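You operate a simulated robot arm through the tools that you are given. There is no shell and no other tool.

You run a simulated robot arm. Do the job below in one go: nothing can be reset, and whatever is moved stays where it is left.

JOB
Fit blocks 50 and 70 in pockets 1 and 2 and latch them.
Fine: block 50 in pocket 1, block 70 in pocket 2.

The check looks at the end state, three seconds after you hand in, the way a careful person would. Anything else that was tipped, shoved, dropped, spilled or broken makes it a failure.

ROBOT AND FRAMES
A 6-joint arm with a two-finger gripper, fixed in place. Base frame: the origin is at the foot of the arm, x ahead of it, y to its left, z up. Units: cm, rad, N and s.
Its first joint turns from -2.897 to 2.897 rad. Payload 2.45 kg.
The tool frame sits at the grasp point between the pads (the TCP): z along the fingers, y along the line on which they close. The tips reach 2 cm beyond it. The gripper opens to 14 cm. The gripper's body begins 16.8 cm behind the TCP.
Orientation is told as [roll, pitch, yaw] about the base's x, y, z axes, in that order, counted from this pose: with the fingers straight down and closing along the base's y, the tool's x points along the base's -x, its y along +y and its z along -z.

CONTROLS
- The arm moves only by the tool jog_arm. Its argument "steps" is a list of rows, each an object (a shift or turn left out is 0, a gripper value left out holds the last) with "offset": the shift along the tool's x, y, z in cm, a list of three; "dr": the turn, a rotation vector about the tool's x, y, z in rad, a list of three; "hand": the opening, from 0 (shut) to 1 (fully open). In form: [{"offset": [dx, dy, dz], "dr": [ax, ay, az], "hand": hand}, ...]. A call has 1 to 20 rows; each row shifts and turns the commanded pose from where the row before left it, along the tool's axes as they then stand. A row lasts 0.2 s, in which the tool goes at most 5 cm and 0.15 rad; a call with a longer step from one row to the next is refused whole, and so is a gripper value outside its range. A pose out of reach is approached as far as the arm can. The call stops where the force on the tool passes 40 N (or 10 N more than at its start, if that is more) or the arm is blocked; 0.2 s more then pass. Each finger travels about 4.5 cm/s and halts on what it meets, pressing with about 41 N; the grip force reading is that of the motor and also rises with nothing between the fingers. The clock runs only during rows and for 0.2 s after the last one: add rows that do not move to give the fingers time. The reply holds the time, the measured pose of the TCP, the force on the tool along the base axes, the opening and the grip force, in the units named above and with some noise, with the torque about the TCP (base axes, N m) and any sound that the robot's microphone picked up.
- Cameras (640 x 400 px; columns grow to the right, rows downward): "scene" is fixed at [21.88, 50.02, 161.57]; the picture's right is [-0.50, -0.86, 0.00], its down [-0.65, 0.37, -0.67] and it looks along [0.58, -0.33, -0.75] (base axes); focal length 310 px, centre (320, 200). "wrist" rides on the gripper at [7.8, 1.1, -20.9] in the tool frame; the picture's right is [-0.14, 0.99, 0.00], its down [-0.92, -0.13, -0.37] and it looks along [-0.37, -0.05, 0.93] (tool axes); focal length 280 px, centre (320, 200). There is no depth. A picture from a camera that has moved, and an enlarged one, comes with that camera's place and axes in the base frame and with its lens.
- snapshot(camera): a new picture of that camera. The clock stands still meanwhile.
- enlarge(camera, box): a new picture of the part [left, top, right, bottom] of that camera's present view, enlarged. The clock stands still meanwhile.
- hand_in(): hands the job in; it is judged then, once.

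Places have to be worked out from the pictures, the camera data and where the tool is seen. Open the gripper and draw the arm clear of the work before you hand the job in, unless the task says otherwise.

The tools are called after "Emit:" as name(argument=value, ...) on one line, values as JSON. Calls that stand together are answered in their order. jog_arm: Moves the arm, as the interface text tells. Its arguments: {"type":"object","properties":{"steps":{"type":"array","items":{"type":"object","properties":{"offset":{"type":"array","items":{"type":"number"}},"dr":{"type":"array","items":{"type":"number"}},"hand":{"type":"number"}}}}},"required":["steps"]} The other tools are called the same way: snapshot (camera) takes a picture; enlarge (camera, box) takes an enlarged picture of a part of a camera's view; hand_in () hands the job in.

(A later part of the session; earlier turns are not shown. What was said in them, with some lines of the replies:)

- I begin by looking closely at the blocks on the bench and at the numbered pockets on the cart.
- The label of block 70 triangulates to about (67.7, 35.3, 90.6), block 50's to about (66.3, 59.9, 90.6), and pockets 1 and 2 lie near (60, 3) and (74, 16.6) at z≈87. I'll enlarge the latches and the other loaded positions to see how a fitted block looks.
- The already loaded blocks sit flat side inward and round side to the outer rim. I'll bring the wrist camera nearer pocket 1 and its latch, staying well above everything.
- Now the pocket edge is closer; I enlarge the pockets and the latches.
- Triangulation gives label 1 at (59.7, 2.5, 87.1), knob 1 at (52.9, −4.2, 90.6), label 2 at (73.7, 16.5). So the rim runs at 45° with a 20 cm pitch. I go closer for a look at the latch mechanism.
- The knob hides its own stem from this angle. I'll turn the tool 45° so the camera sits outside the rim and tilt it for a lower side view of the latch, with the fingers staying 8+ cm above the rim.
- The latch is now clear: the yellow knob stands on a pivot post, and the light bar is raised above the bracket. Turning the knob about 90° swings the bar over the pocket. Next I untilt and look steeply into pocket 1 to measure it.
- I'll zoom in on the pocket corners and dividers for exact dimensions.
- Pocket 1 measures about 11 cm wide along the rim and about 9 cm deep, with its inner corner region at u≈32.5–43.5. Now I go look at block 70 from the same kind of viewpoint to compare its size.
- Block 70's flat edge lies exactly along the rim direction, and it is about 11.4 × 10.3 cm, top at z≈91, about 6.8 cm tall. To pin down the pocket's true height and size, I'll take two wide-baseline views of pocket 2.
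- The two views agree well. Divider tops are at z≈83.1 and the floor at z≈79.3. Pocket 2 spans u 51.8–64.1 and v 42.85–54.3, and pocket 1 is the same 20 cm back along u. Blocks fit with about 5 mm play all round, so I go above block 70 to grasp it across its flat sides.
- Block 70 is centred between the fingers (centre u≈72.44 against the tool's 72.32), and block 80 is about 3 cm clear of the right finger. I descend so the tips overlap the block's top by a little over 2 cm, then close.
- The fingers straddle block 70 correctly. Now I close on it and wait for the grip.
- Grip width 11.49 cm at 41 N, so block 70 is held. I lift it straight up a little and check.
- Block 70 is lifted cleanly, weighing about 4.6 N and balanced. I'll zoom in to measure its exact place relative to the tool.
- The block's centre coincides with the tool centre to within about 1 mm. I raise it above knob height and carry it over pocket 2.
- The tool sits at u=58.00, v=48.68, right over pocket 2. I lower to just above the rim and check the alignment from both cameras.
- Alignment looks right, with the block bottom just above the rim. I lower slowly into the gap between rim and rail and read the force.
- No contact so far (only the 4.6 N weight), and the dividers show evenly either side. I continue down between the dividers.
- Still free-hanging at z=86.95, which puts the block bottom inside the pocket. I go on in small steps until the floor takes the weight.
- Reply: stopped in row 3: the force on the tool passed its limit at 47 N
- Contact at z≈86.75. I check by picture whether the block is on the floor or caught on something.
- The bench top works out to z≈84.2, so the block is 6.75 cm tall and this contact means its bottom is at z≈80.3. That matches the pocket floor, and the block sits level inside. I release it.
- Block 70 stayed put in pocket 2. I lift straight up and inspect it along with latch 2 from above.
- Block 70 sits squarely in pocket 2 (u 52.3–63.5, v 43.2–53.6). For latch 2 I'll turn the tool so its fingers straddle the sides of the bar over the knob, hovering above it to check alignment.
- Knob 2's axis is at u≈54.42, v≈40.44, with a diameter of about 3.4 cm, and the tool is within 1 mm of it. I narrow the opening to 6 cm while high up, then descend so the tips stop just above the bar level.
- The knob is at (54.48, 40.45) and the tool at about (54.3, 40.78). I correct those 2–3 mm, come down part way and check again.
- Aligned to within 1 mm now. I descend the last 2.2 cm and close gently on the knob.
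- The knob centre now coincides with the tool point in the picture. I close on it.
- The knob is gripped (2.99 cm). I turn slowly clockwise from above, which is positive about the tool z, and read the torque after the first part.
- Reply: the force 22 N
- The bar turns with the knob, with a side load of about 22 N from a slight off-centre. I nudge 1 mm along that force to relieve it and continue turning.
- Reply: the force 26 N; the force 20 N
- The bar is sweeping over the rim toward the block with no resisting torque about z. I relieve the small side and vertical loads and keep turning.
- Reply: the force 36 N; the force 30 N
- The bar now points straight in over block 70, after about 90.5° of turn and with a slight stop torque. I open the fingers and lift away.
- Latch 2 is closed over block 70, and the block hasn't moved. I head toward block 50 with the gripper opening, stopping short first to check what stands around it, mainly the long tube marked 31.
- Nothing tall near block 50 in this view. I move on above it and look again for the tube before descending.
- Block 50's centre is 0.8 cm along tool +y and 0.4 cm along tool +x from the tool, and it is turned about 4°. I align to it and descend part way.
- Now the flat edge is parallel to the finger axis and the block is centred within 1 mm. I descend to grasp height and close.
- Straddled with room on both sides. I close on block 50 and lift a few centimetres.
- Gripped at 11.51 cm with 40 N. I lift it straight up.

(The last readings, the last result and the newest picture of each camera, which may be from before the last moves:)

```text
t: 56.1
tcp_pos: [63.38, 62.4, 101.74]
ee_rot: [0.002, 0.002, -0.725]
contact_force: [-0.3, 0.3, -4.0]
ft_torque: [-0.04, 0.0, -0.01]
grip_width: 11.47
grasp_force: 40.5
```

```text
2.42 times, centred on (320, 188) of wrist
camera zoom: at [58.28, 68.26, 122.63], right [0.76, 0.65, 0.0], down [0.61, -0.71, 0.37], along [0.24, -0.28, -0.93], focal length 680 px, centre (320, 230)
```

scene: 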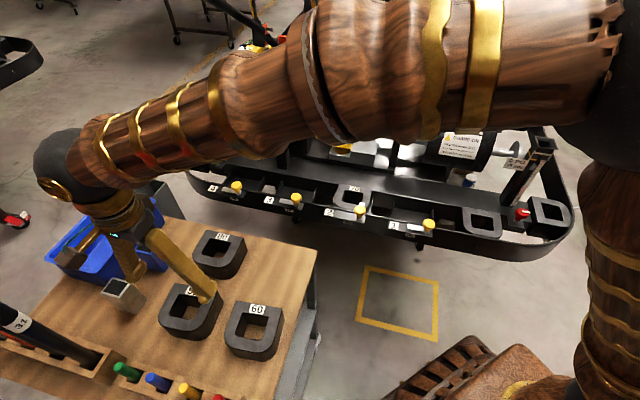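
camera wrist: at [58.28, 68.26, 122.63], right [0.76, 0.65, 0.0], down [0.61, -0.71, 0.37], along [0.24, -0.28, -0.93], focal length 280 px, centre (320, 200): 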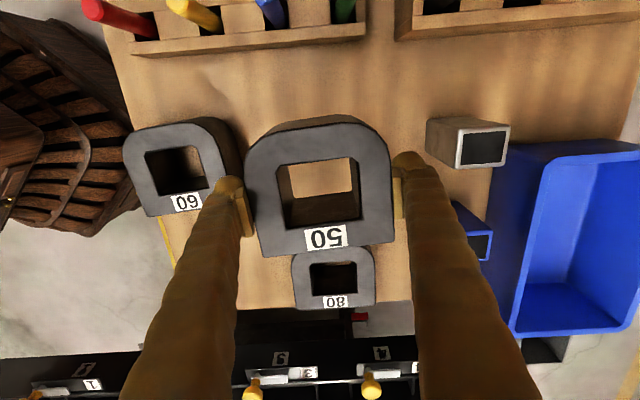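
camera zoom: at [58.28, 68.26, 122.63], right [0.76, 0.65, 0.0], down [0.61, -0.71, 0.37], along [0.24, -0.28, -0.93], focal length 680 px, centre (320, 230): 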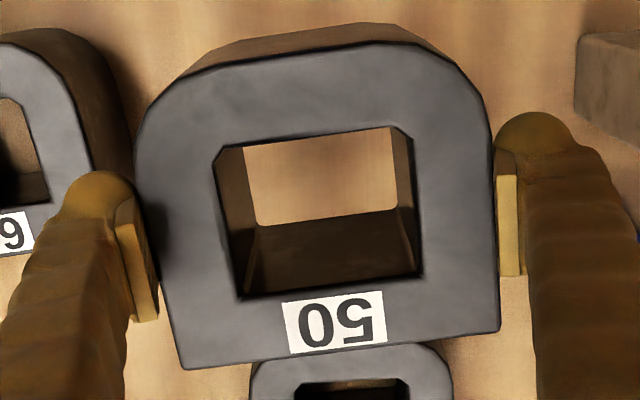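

Block 50 is held exactly as 70 was, centred on the tool. I square up to the rim direction and carry it high along −y to above pocket 1.

Emit:
jog_arm(steps=[{"dr": [0, 0, 0.06]}, {"offset": [-1.3, -1.4, 0]}, {"offset": [-2.83, -3.0, 0]}, {"offset": [-2.83, -3.0, 0]}, {"offset": [-2.83, -3.0, 0]}, {"offset": [-2.83, -3.0, 0]}, {"offset": [-2.83, -3.0, 0]}, {"offset": [-2.83, -3.0, 0]}, {"offset": [-2.83, -3.0, 0]}, {"offset": [-2.83, -3.0, 0]}, {"offset": [-2.83, -3.0, 0]}, {"offset": [-2.83, -3.0, 0]}, {"offset": [-2.83, -3.0, 0]}, {"offset": [-2.83, -3.0, 0]}, {"offset": [-2.83, -3.0, 0]}, {"offset": [-2.83, -3.0, 0]}, {"offset": [-2.83, -3.0, 0]}, {"offset": [-2.83, -3.0, 0]}, {"offset": [-1.3, -1.5, 0]}, {"offset": [0, 0, 0]}])

Emit:
snapshot(camera="wrist")

Emit:
snapshot(camera="scene")

```text
t: 60.3
tcp_pos: [61.55, -7.68, 101.5]
ee_rot: [0.001, 0.001, -0.783]
contact_force: [-0.3, -0.5, -3.3]
ft_torque: [-0.01, 0.02, 0.0]
grip_width: 11.45
grasp_force: 41.0
```

```text
taken
camera wrist: at [56.69, -1.43, 122.4], right [0.8, 0.61, 0.0], down [0.56, -0.74, 0.37], along [0.22, -0.29, -0.93], focal length 280 px, centre (320, 200)
```

wrist: 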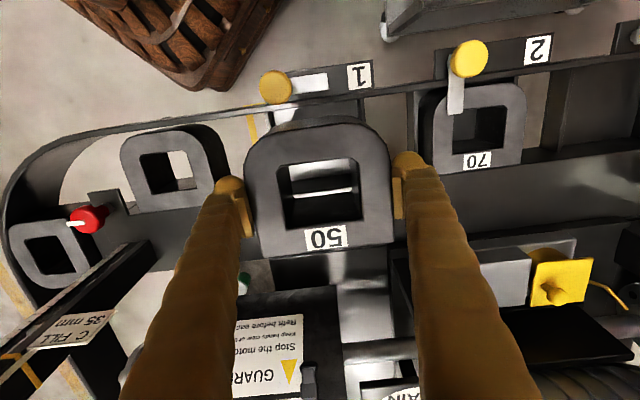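

```text
taken
```

scene: 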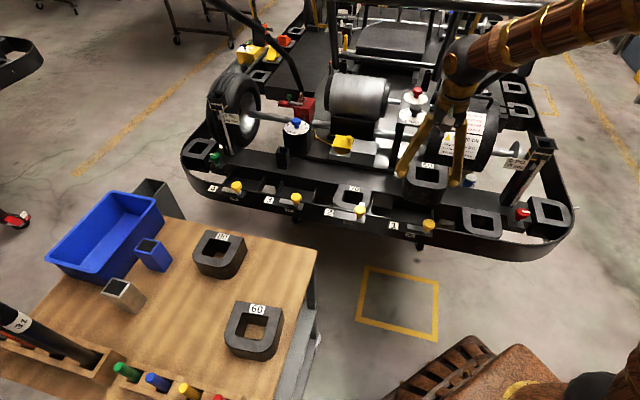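

The tool is at u≈38.0, v≈48.9, so I correct 3 mm outward, lower to just above the rim, and check.

Emit:
jog_arm(steps=[{"offset": [0.3, -0.06, 2.0]}, {"offset": [0, 0, 2.5]}, {"offset": [0, 0, 2.2]}, {"offset": [0, 0, 0]}, {"offset": [0, 0, 0]}])

Emit:
enlarge(camera="wrist", box=[220, 60, 420, 270])

Emit:
enlarge(camera="scene", box=[360, 140, 520, 250])

```text
t: 61.5
tcp_pos: [61.2, -7.45, 94.92]
ee_rot: [0.0, 0.003, -0.784]
contact_force: [-0.3, 0.2, -4.6]
ft_torque: [0.0, 0.02, -0.01]
grip_width: 11.44
grasp_force: 40.9
```

```text
1.90 times, centred on (320, 165) of wrist
camera zoom: at [56.32, -1.22, 115.7], right [0.8, 0.61, 0.0], down [0.56, -0.74, 0.37], along [0.22, -0.29, -0.93], focal length 534 px, centre (320, 267)
```

zoom: 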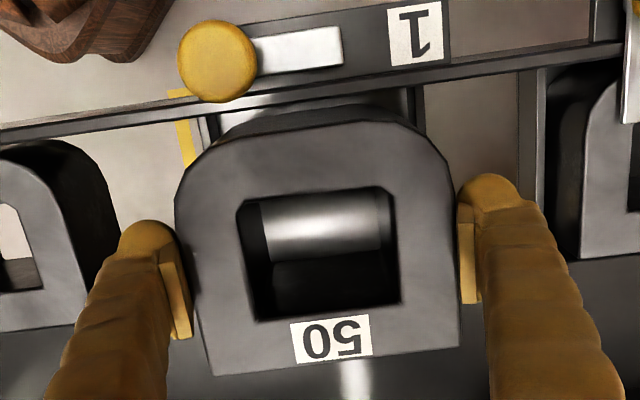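

```text
3.64 times, centred on (440, 195) of scene
camera zoom: at [21.88, 50.02, 161.57], right [-0.5, -0.86, 0.0], down [-0.65, 0.37, -0.67], along [0.58, -0.33, -0.75], focal length 1125 px, centre (-116, 218)
```

zoom: 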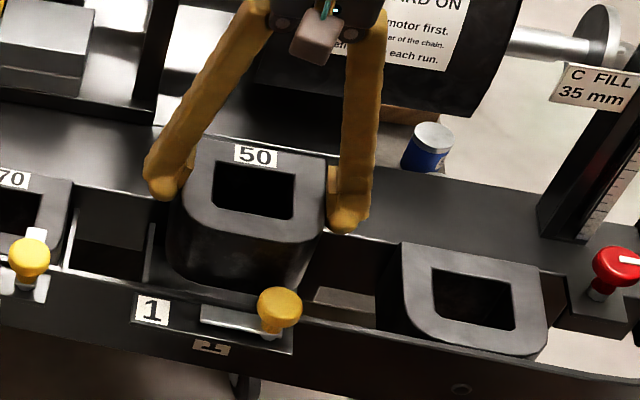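

Alignment matches the earlier good insertion to within about 1 mm. I lower slowly into the pocket.

Emit:
jog_arm(steps=[{"offset": [-0.05, 0, 0.7]}, {"offset": [0, 0, 0.7]}, {"offset": [0, 0, 0.7]}, {"offset": [0, 0, 0.7]}, {"offset": [0, 0, 0.7]}, {"offset": [0, 0, 0.7]}, {"offset": [0, 0, 0]}])

Emit:
enlarge(camera="wrist", box=[220, 60, 420, 270])

```text
t: 63.1
tcp_pos: [61.34, -7.47, 90.56]
ee_rot: [0.0, 0.001, -0.782]
contact_force: [0.1, -0.5, -4.0]
ft_torque: [0.02, 0.01, 0.0]
grip_width: 11.46
grasp_force: 40.9
```

```text
1.90 times, centred on (320, 165) of wrist
camera zoom: at [56.51, -1.28, 111.48], right [0.8, 0.61, 0.0], down [0.56, -0.74, 0.37], along [0.22, -0.29, -0.93], focal length 534 px, centre (320, 267)
```

zoom: 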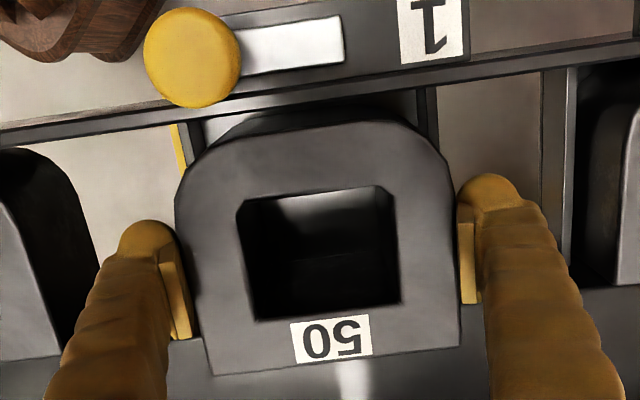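

This view is practically identical to the one for pocket 2 at the same height, with only the weight on the tool. I continue down between the dividers.

Emit:
jog_arm(steps=[{"offset": [0, -0.07, 0.5]}, {"offset": [0, 0, 0.5]}, {"offset": [0, 0, 0.5]}, {"offset": [0, 0, 0.5]}, {"offset": [0, 0, 0.5]}, {"offset": [0, 0, 0.5]}, {"offset": [0, 0, 0.45]}, {"offset": [0, 0, 0]}])

```text
t: 64.9
tcp_pos: [61.25, -7.45, 87.16]
ee_rot: [0.0, 0.002, -0.784]
contact_force: [-0.2, -0.1, -4.8]
ft_torque: [0.04, 0.03, 0.02]
grip_width: 11.45
grasp_force: 40.7
```

Still hanging free at z=87.16. The floor should come at about z≈86.75, so I go down in 1 mm steps.

Emit:
jog_arm(steps=[{"offset": [0, 0, 0.1]}, {"offset": [0, 0, 0.1]}, {"offset": [0, 0, 0.1]}, {"offset": [0, 0, 0]}])

```text
t: 65.9
tcp_pos: [61.08, -7.54, 86.98]
ee_rot: [0.001, 0.001, -0.784]
contact_force: [-0.6, -0.1, -4.4]
ft_torque: [0.01, 0.02, -0.03]
grip_width: 11.43
grasp_force: 41.1
```

Emit:
jog_arm(steps=[{"offset": [0, 0, 0.1]}, {"offset": [0, 0, 0.1]}, {"offset": [0, 0, 0.05]}, {"offset": [0, 0, 0]}])

```text
t: 66.9
tcp_pos: [61.27, -7.41, 86.63]
ee_rot: [0.002, -0.001, -0.784]
contact_force: [-6.9, 7.7, 32.0]
ft_torque: [-0.45, 0.01, -0.02]
grip_width: 11.43
grasp_force: 41.2
```

The floor contact is at z≈86.65, the same level as pocket 2. I ease off 1 mm, check the picture, and release.

Emit:
jog_arm(steps=[{"offset": [0, 0, -0.08]}, {"offset": [0, 0, 0]}, {"hand": 1}, {"hand": 1}, {"hand": 1}, {"hand": 1}])

Emit:
enlarge(camera="wrist", box=[220, 60, 420, 270])

Emit:
enlarge(camera="scene", box=[360, 150, 520, 250])

```text
t: 68.3
tcp_pos: [61.27, -7.63, 86.74]
ee_rot: [0.001, 0.001, -0.785]
contact_force: [-0.7, 0.5, -0.5]
ft_torque: [-0.02, -0.03, 0.01]
grip_width: 14.0
grasp_force: 0.1
```

```text
1.90 times, centred on (320, 165) of wrist
camera zoom: at [56.46, -1.3, 107.66], right [0.8, 0.61, 0.0], down [0.56, -0.74, 0.37], along [0.22, -0.29, -0.93], focal length 534 px, centre (320, 267)
```

zoom: 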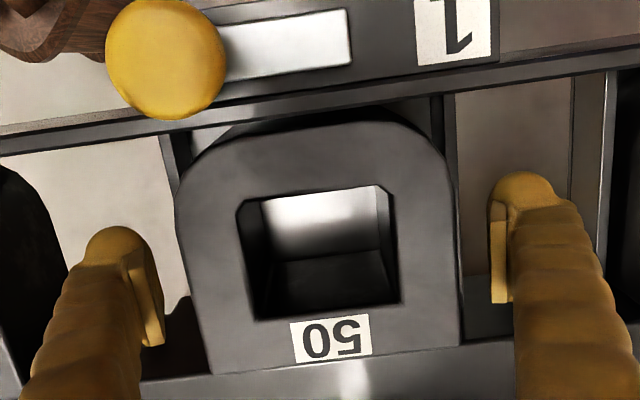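

```text
4.00 times, centred on (440, 200) of scene
camera zoom: at [21.88, 50.02, 161.57], right [-0.5, -0.86, 0.0], down [-0.65, 0.37, -0.67], along [0.58, -0.33, -0.75], focal length 1238 px, centre (-160, 200)
```

zoom: 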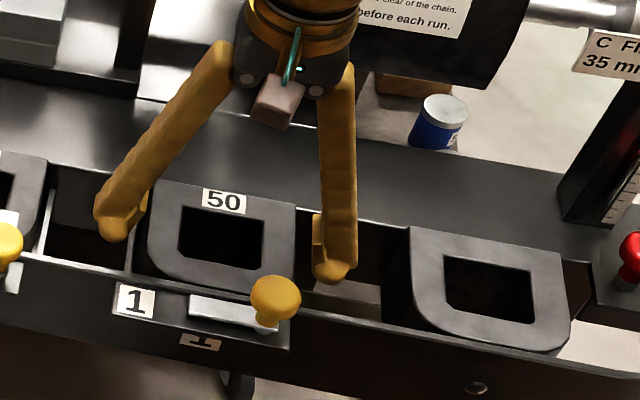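

Block 50 is seated level in pocket 1 and released. I lift straight up, turn the tool as I did for latch 2, and hover over knob 1.

Emit:
jog_arm(steps=[{"offset": [0, 0, -2]}, {"offset": [0, 0, -3]}, {"offset": [0, 0, -4]}, {"offset": [0, 0, -4]}, {"offset": [0, 0, -2]}, {"dr": [0, 0, -0.131]}, {"dr": [0, 0, -0.131]}, {"dr": [0, 0, -0.131]}, {"dr": [0, 0, -0.131]}, {"dr": [0, 0, -0.131]}, {"dr": [0, 0, -0.131]}, {"dr": [0, 0, -0.131]}, {"dr": [0, 0, -0.131]}, {"dr": [0, 0, -0.131]}, {"dr": [0, 0, -0.131]}, {"dr": [0, 0, -0.131]}, {"dr": [0, 0, -0.129]}, {"offset": [1.75, 4.14, 0], "hand": 0.43}, {"offset": [1.74, 4.14, 0]}, {"offset": [0, 0, 0]}])

Emit:
snapshot(camera="wrist")

Emit:
enlarge(camera="scene", box=[340, 150, 540, 275])

```text
t: 72.5
tcp_pos: [52.74, -4.37, 101.77]
ee_rot: [0.002, -0.002, 0.787]
contact_force: [0.5, 0.1, 0.1]
ft_torque: [0.02, -0.01, 0.0]
grip_width: 6.94
grasp_force: 0.1
```

```text
taken
camera wrist: at [46.49, -9.08, 122.64], right [-0.61, 0.8, 0.0], down [0.74, 0.56, 0.37], along [0.29, 0.23, -0.93], focal length 280 px, centre (320, 200)
```

wrist: 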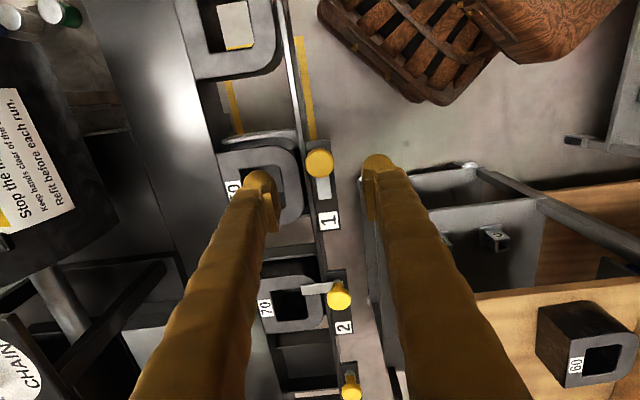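

```text
3.20 times, centred on (440, 212) of scene
camera zoom: at [21.88, 50.02, 161.57], right [-0.5, -0.86, 0.0], down [-0.65, 0.37, -0.67], along [0.58, -0.33, -0.75], focal length 990 px, centre (-64, 160)
```

zoom: 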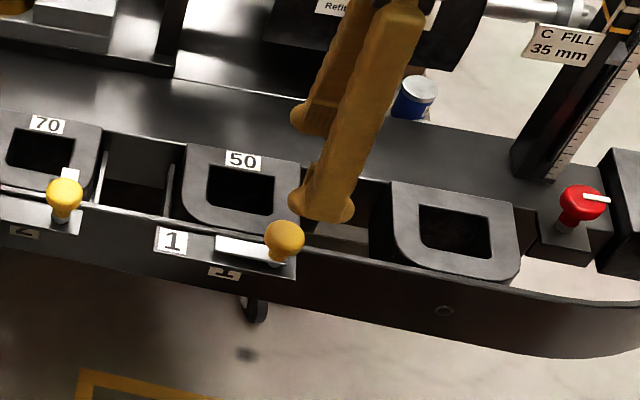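

Knob 1 appears right under the tool. I finish narrowing the fingers, descend to just above the knob and re-measure.

Emit:
jog_arm(steps=[{"hand": 0.43}, {"hand": 0.43}, {"offset": [0, 0, 3]}, {"offset": [0, 0, 3]}, {"offset": [0, 0, 2.9]}, {"offset": [0, 0, 0]}, {"offset": [0, 0, 0]}])

Emit:
enlarge(camera="wrist", box=[240, 120, 400, 240])

```text
t: 74.1
tcp_pos: [53.03, -4.16, 92.92]
ee_rot: [0.002, -0.001, 0.786]
contact_force: [0.1, 0.3, -0.5]
ft_torque: [-0.03, 0.01, 0.04]
grip_width: 6.03
grasp_force: 0.0
```

```text
3.33 times, centred on (320, 180) of wrist
camera zoom: at [46.61, -8.97, 113.78], right [-0.61, 0.8, 0.0], down [0.74, 0.56, 0.37], along [0.29, 0.22, -0.93], focal length 935 px, centre (320, 267)
```

zoom: 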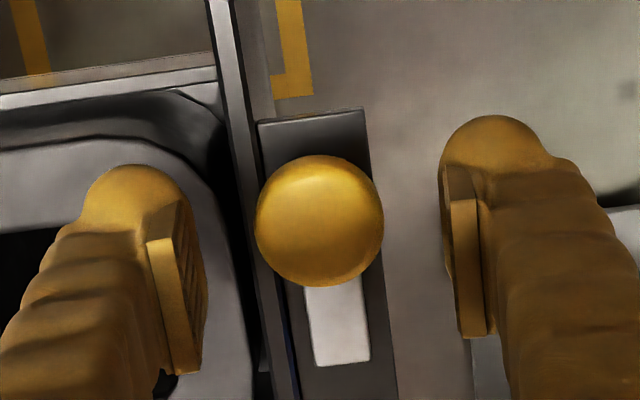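

The knob shows at practically the same place as for latch 2. I apply the small centring correction learned there, descend, and close on the knob.

Emit:
jog_arm(steps=[{"offset": [0.02, -0.12, 0.8]}, {"offset": [0, 0, 0.8]}, {"offset": [0, 0, 0.65]}, {"offset": [0, 0, 0]}, {"hand": 0}, {"hand": 0}, {"hand": 0}, {"hand": 0}])

Emit:
enlarge(camera="wrist", box=[240, 120, 400, 240])

```text
t: 75.9
tcp_pos: [52.93, -4.18, 90.54]
ee_rot: [0.0, -0.003, 0.788]
contact_force: [-12.2, 22.6, 0.7]
ft_torque: [0.13, 0.01, 0.01]
grip_width: 3.02
grasp_force: 45.0
```

```text
3.33 times, centred on (320, 180) of wrist
camera zoom: at [46.62, -9.04, 111.41], right [-0.6, 0.8, 0.0], down [0.74, 0.56, 0.37], along [0.29, 0.23, -0.93], focal length 935 px, centre (320, 267)
```

zoom: 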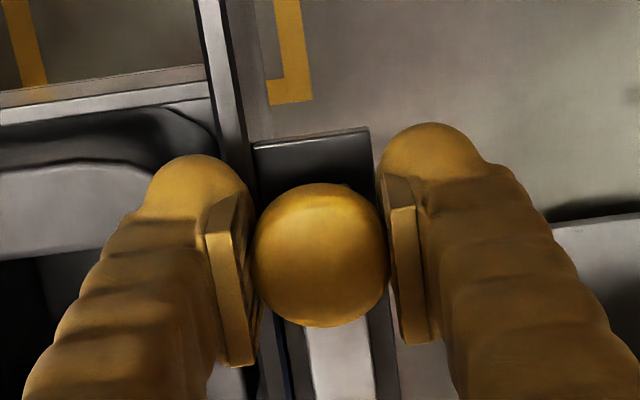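

Gripped at 3.02 cm with about 25 N pushing the tool outward. I back off 0.6 mm to relieve it and start turning.

Emit:
jog_arm(steps=[{"offset": [-0.02, 0.06, 0]}, {"offset": [0, 0, 0]}, {"dr": [0, 0, 0.08]}, {"dr": [0, 0, 0.08]}, {"dr": [0, 0, 0.08]}, {"dr": [0, 0, 0]}])

```text
t: 77.2
tcp_pos: [52.9, -4.26, 90.59]
ee_rot: [0.001, -0.001, 0.549]
contact_force: [2.4, 2.2, -0.4]
ft_torque: [-0.13, 0.06, -0.02]
grip_width: 2.99
grasp_force: 44.6
stopped in row 6: the force on the tool passed its limit at 40 N (the readings are from after the stop); the commanded pose is now the measured one
```

A transient passed 40 N at the end, but the load has now relaxed to near zero. I check that the bar is following before continuing.

Emit:
enlarge(camera="scene", box=[390, 180, 490, 255])

Emit:
enlarge(camera="wrist", box=[220, 100, 420, 250])

```text
5.33 times, centred on (440, 218) of scene
camera zoom: at [21.88, 50.02, 161.57], right [-0.5, -0.86, 0.0], down [-0.65, 0.37, -0.67], along [0.58, -0.33, -0.75], focal length 1651 px, centre (-320, 107)
```

zoom: 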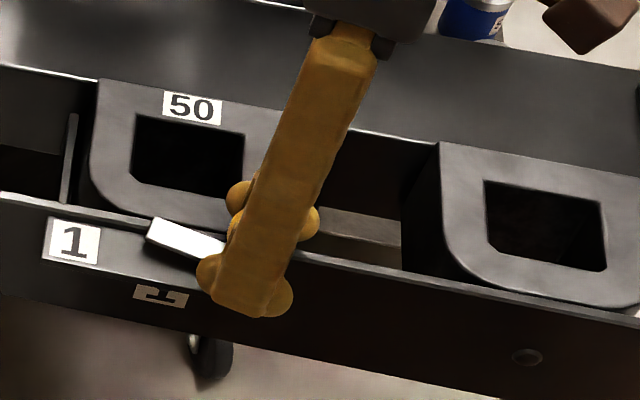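

```text
2.67 times, centred on (320, 175) of wrist
camera zoom: at [45.65, -7.39, 111.45], right [-0.4, 0.92, 0.0], down [0.85, 0.37, 0.37], along [0.34, 0.15, -0.93], focal length 748 px, centre (320, 267)
```

zoom: 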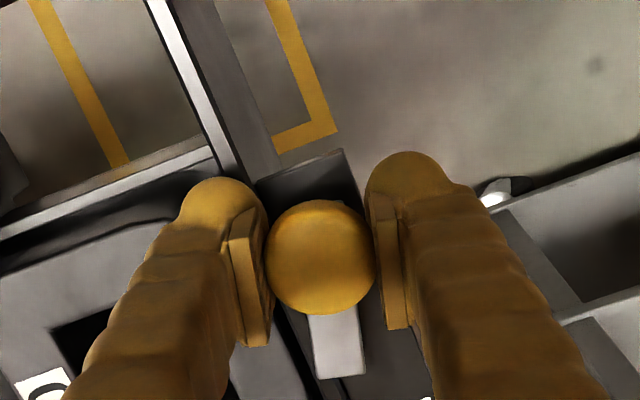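

The bar follows the knob. I keep turning in smaller, gentler steps with rest rows between.

Emit:
jog_arm(steps=[{"dr": [0, 0, 0.05]}, {"dr": [0, 0, 0.05]}, {"dr": [0, 0, 0.05]}, {"dr": [0, 0, 0.05]}, {"dr": [0, 0, 0]}])

```text
t: 78.5
tcp_pos: [52.84, -4.3, 90.52]
ee_rot: [0.001, 0.0, 0.346]
contact_force: [7.8, 4.8, -9.5]
ft_torque: [-0.02, -0.06, 0.0]
grip_width: 2.97
grasp_force: 44.6
```

Emit:
jog_arm(steps=[{"offset": [-0.02, 0, 0.02], "dr": [0, 0, 0.06]}, {"dr": [0, 0, 0.06]}, {"dr": [0, 0, 0.06]}, {"dr": [0, 0, 0.06]}, {"dr": [0, 0, 0]}])

```text
t: 79.2
tcp_pos: [52.87, -4.23, 90.71]
ee_rot: [0.004, 0.002, 0.188]
contact_force: [-2.6, 3.8, 6.6]
ft_torque: [0.04, 0.07, -0.02]
grip_width: 3.0
grasp_force: 44.7
stopped in row 3: the force on the tool passed its limit at 41 N (the readings are from after the stop); the commanded pose is now the measured one
```

Emit:
jog_arm(steps=[{"dr": [0, 0, 0.05]}, {"dr": [0, 0, 0.05]}, {"dr": [0, 0, 0.05]}, {"dr": [0, 0, 0.05]}, {"dr": [0, 0, 0]}])

```text
t: 80.2
tcp_pos: [52.92, -4.12, 90.54]
ee_rot: [0.004, 0.001, -0.002]
contact_force: [-3.2, 3.2, 8.2]
ft_torque: [0.03, -0.01, 0.01]
grip_width: 3.0
grasp_force: 45.3
stopped in row 4: the force on the tool passed its limit at 42 N (the readings are from after the stop); the commanded pose is now the measured one
```

Halfway now. I take a look at the bar and block before going further, as the transients keep tripping the limit.

Emit:
enlarge(camera="scene", box=[390, 180, 490, 255])

Emit:
enlarge(camera="wrist", box=[220, 100, 420, 250])

```text
5.33 times, centred on (440, 218) of scene
camera zoom: at [21.88, 50.02, 161.57], right [-0.5, -0.86, 0.0], down [-0.65, 0.37, -0.67], along [0.58, -0.33, -0.75], focal length 1651 px, centre (-320, 107)
```

zoom: 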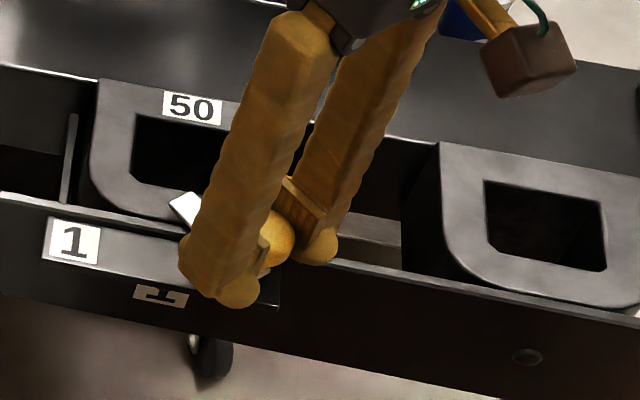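

```text
2.67 times, centred on (320, 175) of wrist
camera zoom: at [45.08, -3.12, 111.47], right [0.14, 0.99, 0.0], down [0.92, -0.13, 0.37], along [0.36, -0.05, -0.93], focal length 748 px, centre (320, 267)
```

zoom: 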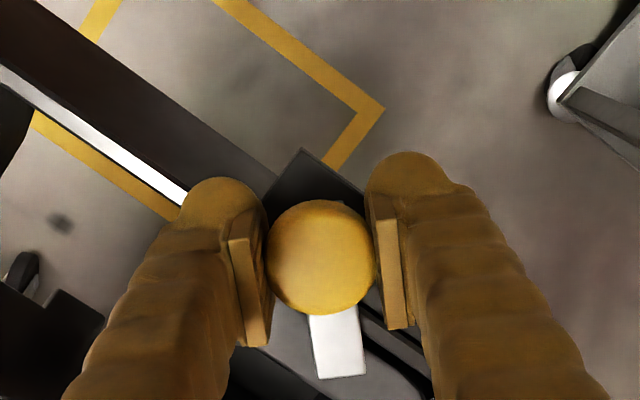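

The bar is sliding over the block's edge and the block has not moved. I continue in small steps.

Emit:
jog_arm(steps=[{"dr": [0, 0, 0.05]}, {"dr": [0, 0, 0.05]}, {"dr": [0, 0, 0.05]}, {"dr": [0, 0, 0]}])

```text
t: 81.2
tcp_pos: [52.91, -4.08, 90.67]
ee_rot: [0.004, 0.002, -0.152]
contact_force: [-2.0, 30.7, 14.4]
ft_torque: [0.15, 0.04, 0.02]
grip_width: 2.97
grasp_force: 45.3
```

Emit:
jog_arm(steps=[{"offset": [0, 0.08, -0.03]}, {"dr": [0, 0, 0.05]}, {"dr": [0, 0, 0.05]}, {"dr": [0, 0, 0.05]}, {"dr": [0, 0, 0]}])

```text
t: 82.4
tcp_pos: [52.9, -4.1, 90.53]
ee_rot: [0.002, 0.004, -0.301]
contact_force: [-4.2, 30.4, -0.6]
ft_torque: [0.14, 0.04, 0.05]
grip_width: 3.0
grasp_force: 44.7
```

Emit:
jog_arm(steps=[{"offset": [0.024, 0.08, 0]}, {"dr": [0, 0, 0.05]}, {"dr": [0, 0, 0.05]}, {"dr": [0, 0, 0.05]}, {"dr": [0, 0, 0]}])

```text
t: 83.7
tcp_pos: [52.94, -4.03, 90.58]
ee_rot: [0.001, 0.003, -0.449]
contact_force: [2.3, -7.8, -2.1]
ft_torque: [-0.09, -0.12, 0.0]
grip_width: 2.97
grasp_force: 45.0
stopped in row 5: the force on the tool passed its limit at 42 N (the readings are from after the stop); the commanded pose is now the measured one
```

Emit:
jog_arm(steps=[{"offset": [0, -0.02, 0]}, {"dr": [0, 0, 0.05]}, {"dr": [0, 0, 0.05]}, {"dr": [0, 0, 0.05]}, {"dr": [0, 0, 0]}])

```text
t: 84.9
tcp_pos: [52.95, -4.15, 90.68]
ee_rot: [0.0, 0.005, -0.599]
contact_force: [13.2, 9.9, -21.6]
ft_torque: [0.02, 0.02, 0.02]
grip_width: 3.01
grasp_force: 44.9
```

Emit:
jog_arm(steps=[{"offset": [-0.01, 0.04, 0.05]}, {"dr": [0, 0, 0.05]}, {"dr": [0, 0, 0.05]}, {"dr": [0, 0, 0.05]}, {"dr": [0, 0, 0]}])

Emit:
enlarge(camera="scene", box=[390, 180, 490, 255])

Emit:
enlarge(camera="wrist", box=[220, 100, 420, 250])

```text
t: 86.1
tcp_pos: [52.92, -4.11, 90.63]
ee_rot: [0.001, 0.004, -0.75]
contact_force: [0.6, 15.9, 12.8]
ft_torque: [0.1, 0.03, -0.02]
grip_width: 2.97
grasp_force: 45.5
```

```text
5.33 times, centred on (440, 218) of scene
camera zoom: at [21.88, 50.02, 161.57], right [-0.5, -0.86, 0.0], down [-0.65, 0.37, -0.67], along [0.58, -0.33, -0.75], focal length 1651 px, centre (-320, 107)
```

zoom: 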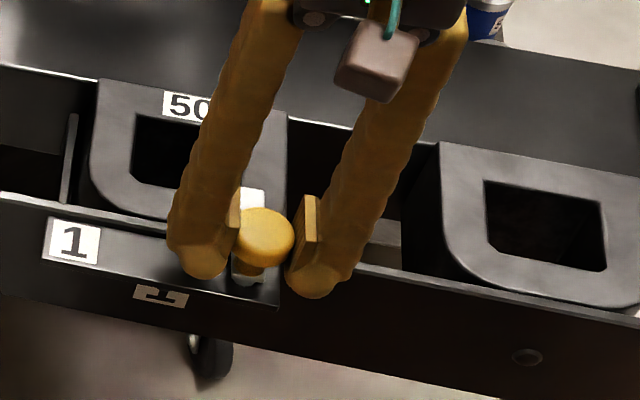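

```text
2.67 times, centred on (320, 175) of wrist
camera zoom: at [47.93, 2.0, 111.49], right [0.78, 0.63, 0.0], down [0.59, -0.72, 0.37], along [0.23, -0.28, -0.93], focal length 748 px, centre (320, 267)
```

zoom: 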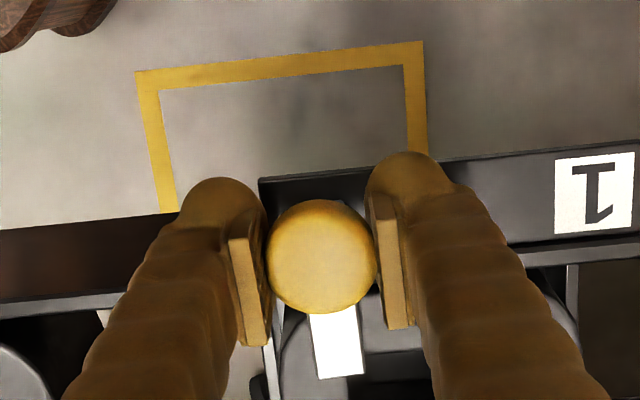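

Nearly there, and the bar has not slipped in the grip. I finish the last few hundredths of a radian.

Emit:
jog_arm(steps=[{"offset": [0, 0.02, -0.03]}, {"dr": [0, 0, 0.03]}, {"dr": [0, 0, 0.02]}, {"dr": [0, 0, 0]}])

```text
t: 87.1
tcp_pos: [52.93, -4.12, 90.68]
ee_rot: [-0.001, 0.003, -0.8]
contact_force: [1.5, 0.4, 5.4]
ft_torque: [-0.1, -0.07, 0.38]
grip_width: 2.98
grasp_force: 44.5
```

The torque about z rises to 0.38 N·m, so the latch is against its stop at about 90°. I release and lift clear.

Emit:
jog_arm(steps=[{"hand": 0.43}, {"hand": 0.43}, {"hand": 0.43}, {"hand": 0.43}, {"offset": [0, 0, -2]}, {"offset": [0, 0, -3]}, {"offset": [0, 0, -4]}, {"offset": [0, 0, -4]}, {"offset": [0, 0, 0]}])

Emit:
snapshot(camera="wrist")

Emit:
enlarge(camera="wrist", box=[240, 120, 400, 240])

Emit:
enlarge(camera="scene", box=[320, 160, 520, 285])

```text
t: 89.1
tcp_pos: [53.0, -4.21, 103.6]
ee_rot: [-0.002, 0.003, -0.801]
contact_force: [-1.2, -0.4, 0.6]
ft_torque: [0.01, 0.03, 0.01]
grip_width: 6.02
grasp_force: 0.0
```

```text
taken
camera wrist: at [48.34, 2.19, 124.51], right [0.81, 0.59, 0.0], down [0.55, -0.75, 0.37], along [0.22, -0.29, -0.93], focal length 280 px, centre (320, 200)
```

wrist: 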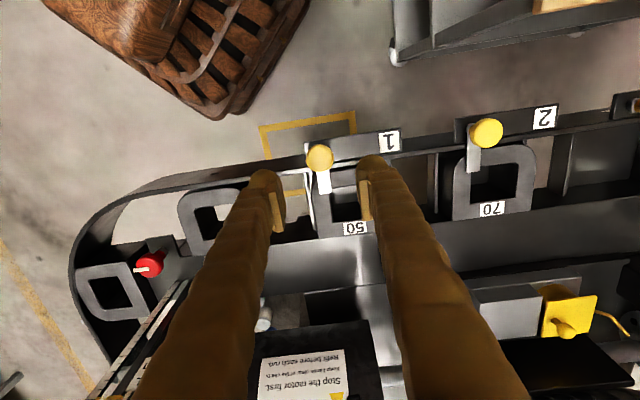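

```text
3.33 times, centred on (320, 180) of wrist
camera zoom: at [48.34, 2.19, 124.51], right [0.81, 0.59, 0.0], down [0.55, -0.75, 0.37], along [0.22, -0.29, -0.93], focal length 935 px, centre (320, 267)
```

zoom: 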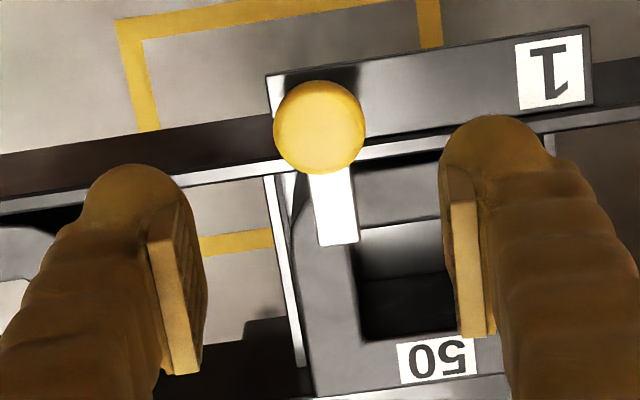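

```text
3.20 times, centred on (420, 222) of scene
camera zoom: at [21.88, 50.02, 161.57], right [-0.5, -0.86, 0.0], down [-0.65, 0.37, -0.67], along [0.58, -0.33, -0.75], focal length 990 px, centre (0, 128)
```

zoom: 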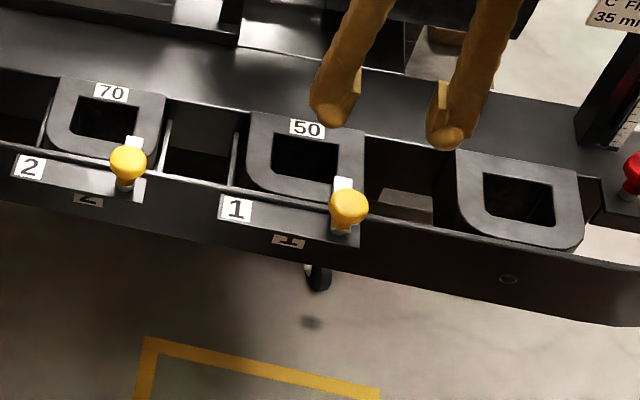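

Both bars lie straight in over their blocks. I open the gripper fully, raise the arm well clear, and take final pictures of everything.

Emit:
jog_arm(steps=[{"offset": [0, 0, -4]}, {"offset": [0, 0, -4]}, {"offset": [0, 0, -4]}, {"offset": [0, 0, -4], "hand": 1}, {"offset": [2, 0, -2]}, {"offset": [4, 0, 0]}, {"offset": [4, 0, 0]}, {"offset": [0, 0, 0]}, {"offset": [0, 0, 0]}])

Emit:
snapshot(camera="wrist")

Emit:
snapshot(camera="scene")

Emit:
enlarge(camera="scene", box=[310, 170, 470, 270])

```text
t: 91.1
tcp_pos: [45.94, 3.03, 121.72]
ee_rot: [0.001, 0.003, -0.799]
contact_force: [-0.4, -0.5, -0.2]
ft_torque: [0.03, -0.01, 0.02]
grip_width: 13.97
grasp_force: 0.1
```

```text
taken
camera wrist: at [41.39, 9.34, 142.57], right [0.81, 0.59, 0.0], down [0.55, -0.75, 0.37], along [0.22, -0.29, -0.93], focal length 280 px, centre (320, 200)
```

wrist: 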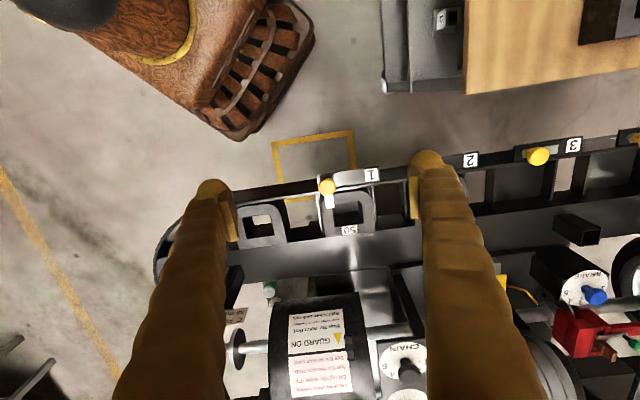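

```text
taken
```

scene: 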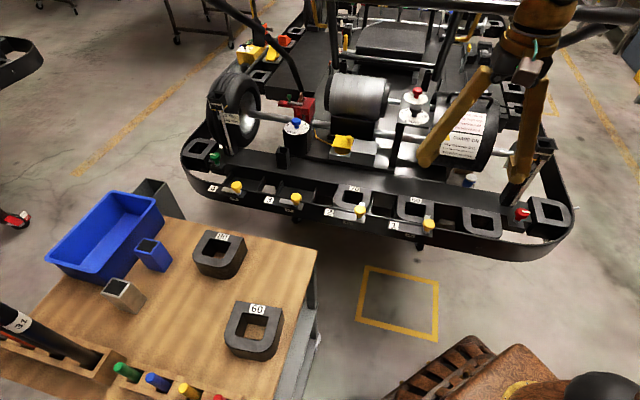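

```text
4.00 times, centred on (390, 220) of scene
camera zoom: at [21.88, 50.02, 161.57], right [-0.5, -0.86, 0.0], down [-0.65, 0.37, -0.67], along [0.58, -0.33, -0.75], focal length 1238 px, centre (40, 120)
```

zoom: 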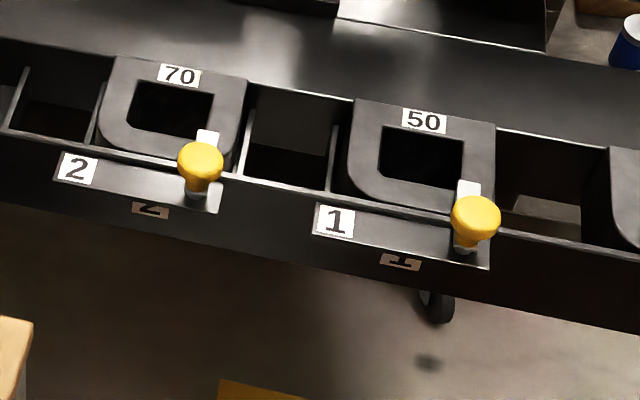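

The final pictures show block 50 in pocket 1 and block 70 in pocket 2, both seated with their latch bars over them. Blocks 60 and 80 and everything else on the bench are where they were, and the arm is clear with the gripper open, so I hand in.

Emit:
hand_in()

```text
The job is handed in.
```

Block 50 is seated in pocket 1 and block 70 in pocket 2. Both latches are turned about 90° until their bars lie over the blocks, and I've handed the job in.

- **Seating:** both blocks bottomed out at the same height, flat side inward. Neither had moved in the final pictures.
- **Latch 1:** the torque rose at the end of its turn, so it is against its stop. Latch 2 showed only a slight rise at the same angle.
- **While turning latch 1:** the force on the tool briefly passed the 40 N limit several times and stopped the motion. In the pictures taken between steps, the bar was following the knob and block 50 stayed put.
- **Surroundings:** blocks 60 and 80 and everything else on the bench and cart look undisturbed. The arm was raised clear with the gripper open before hand-in.
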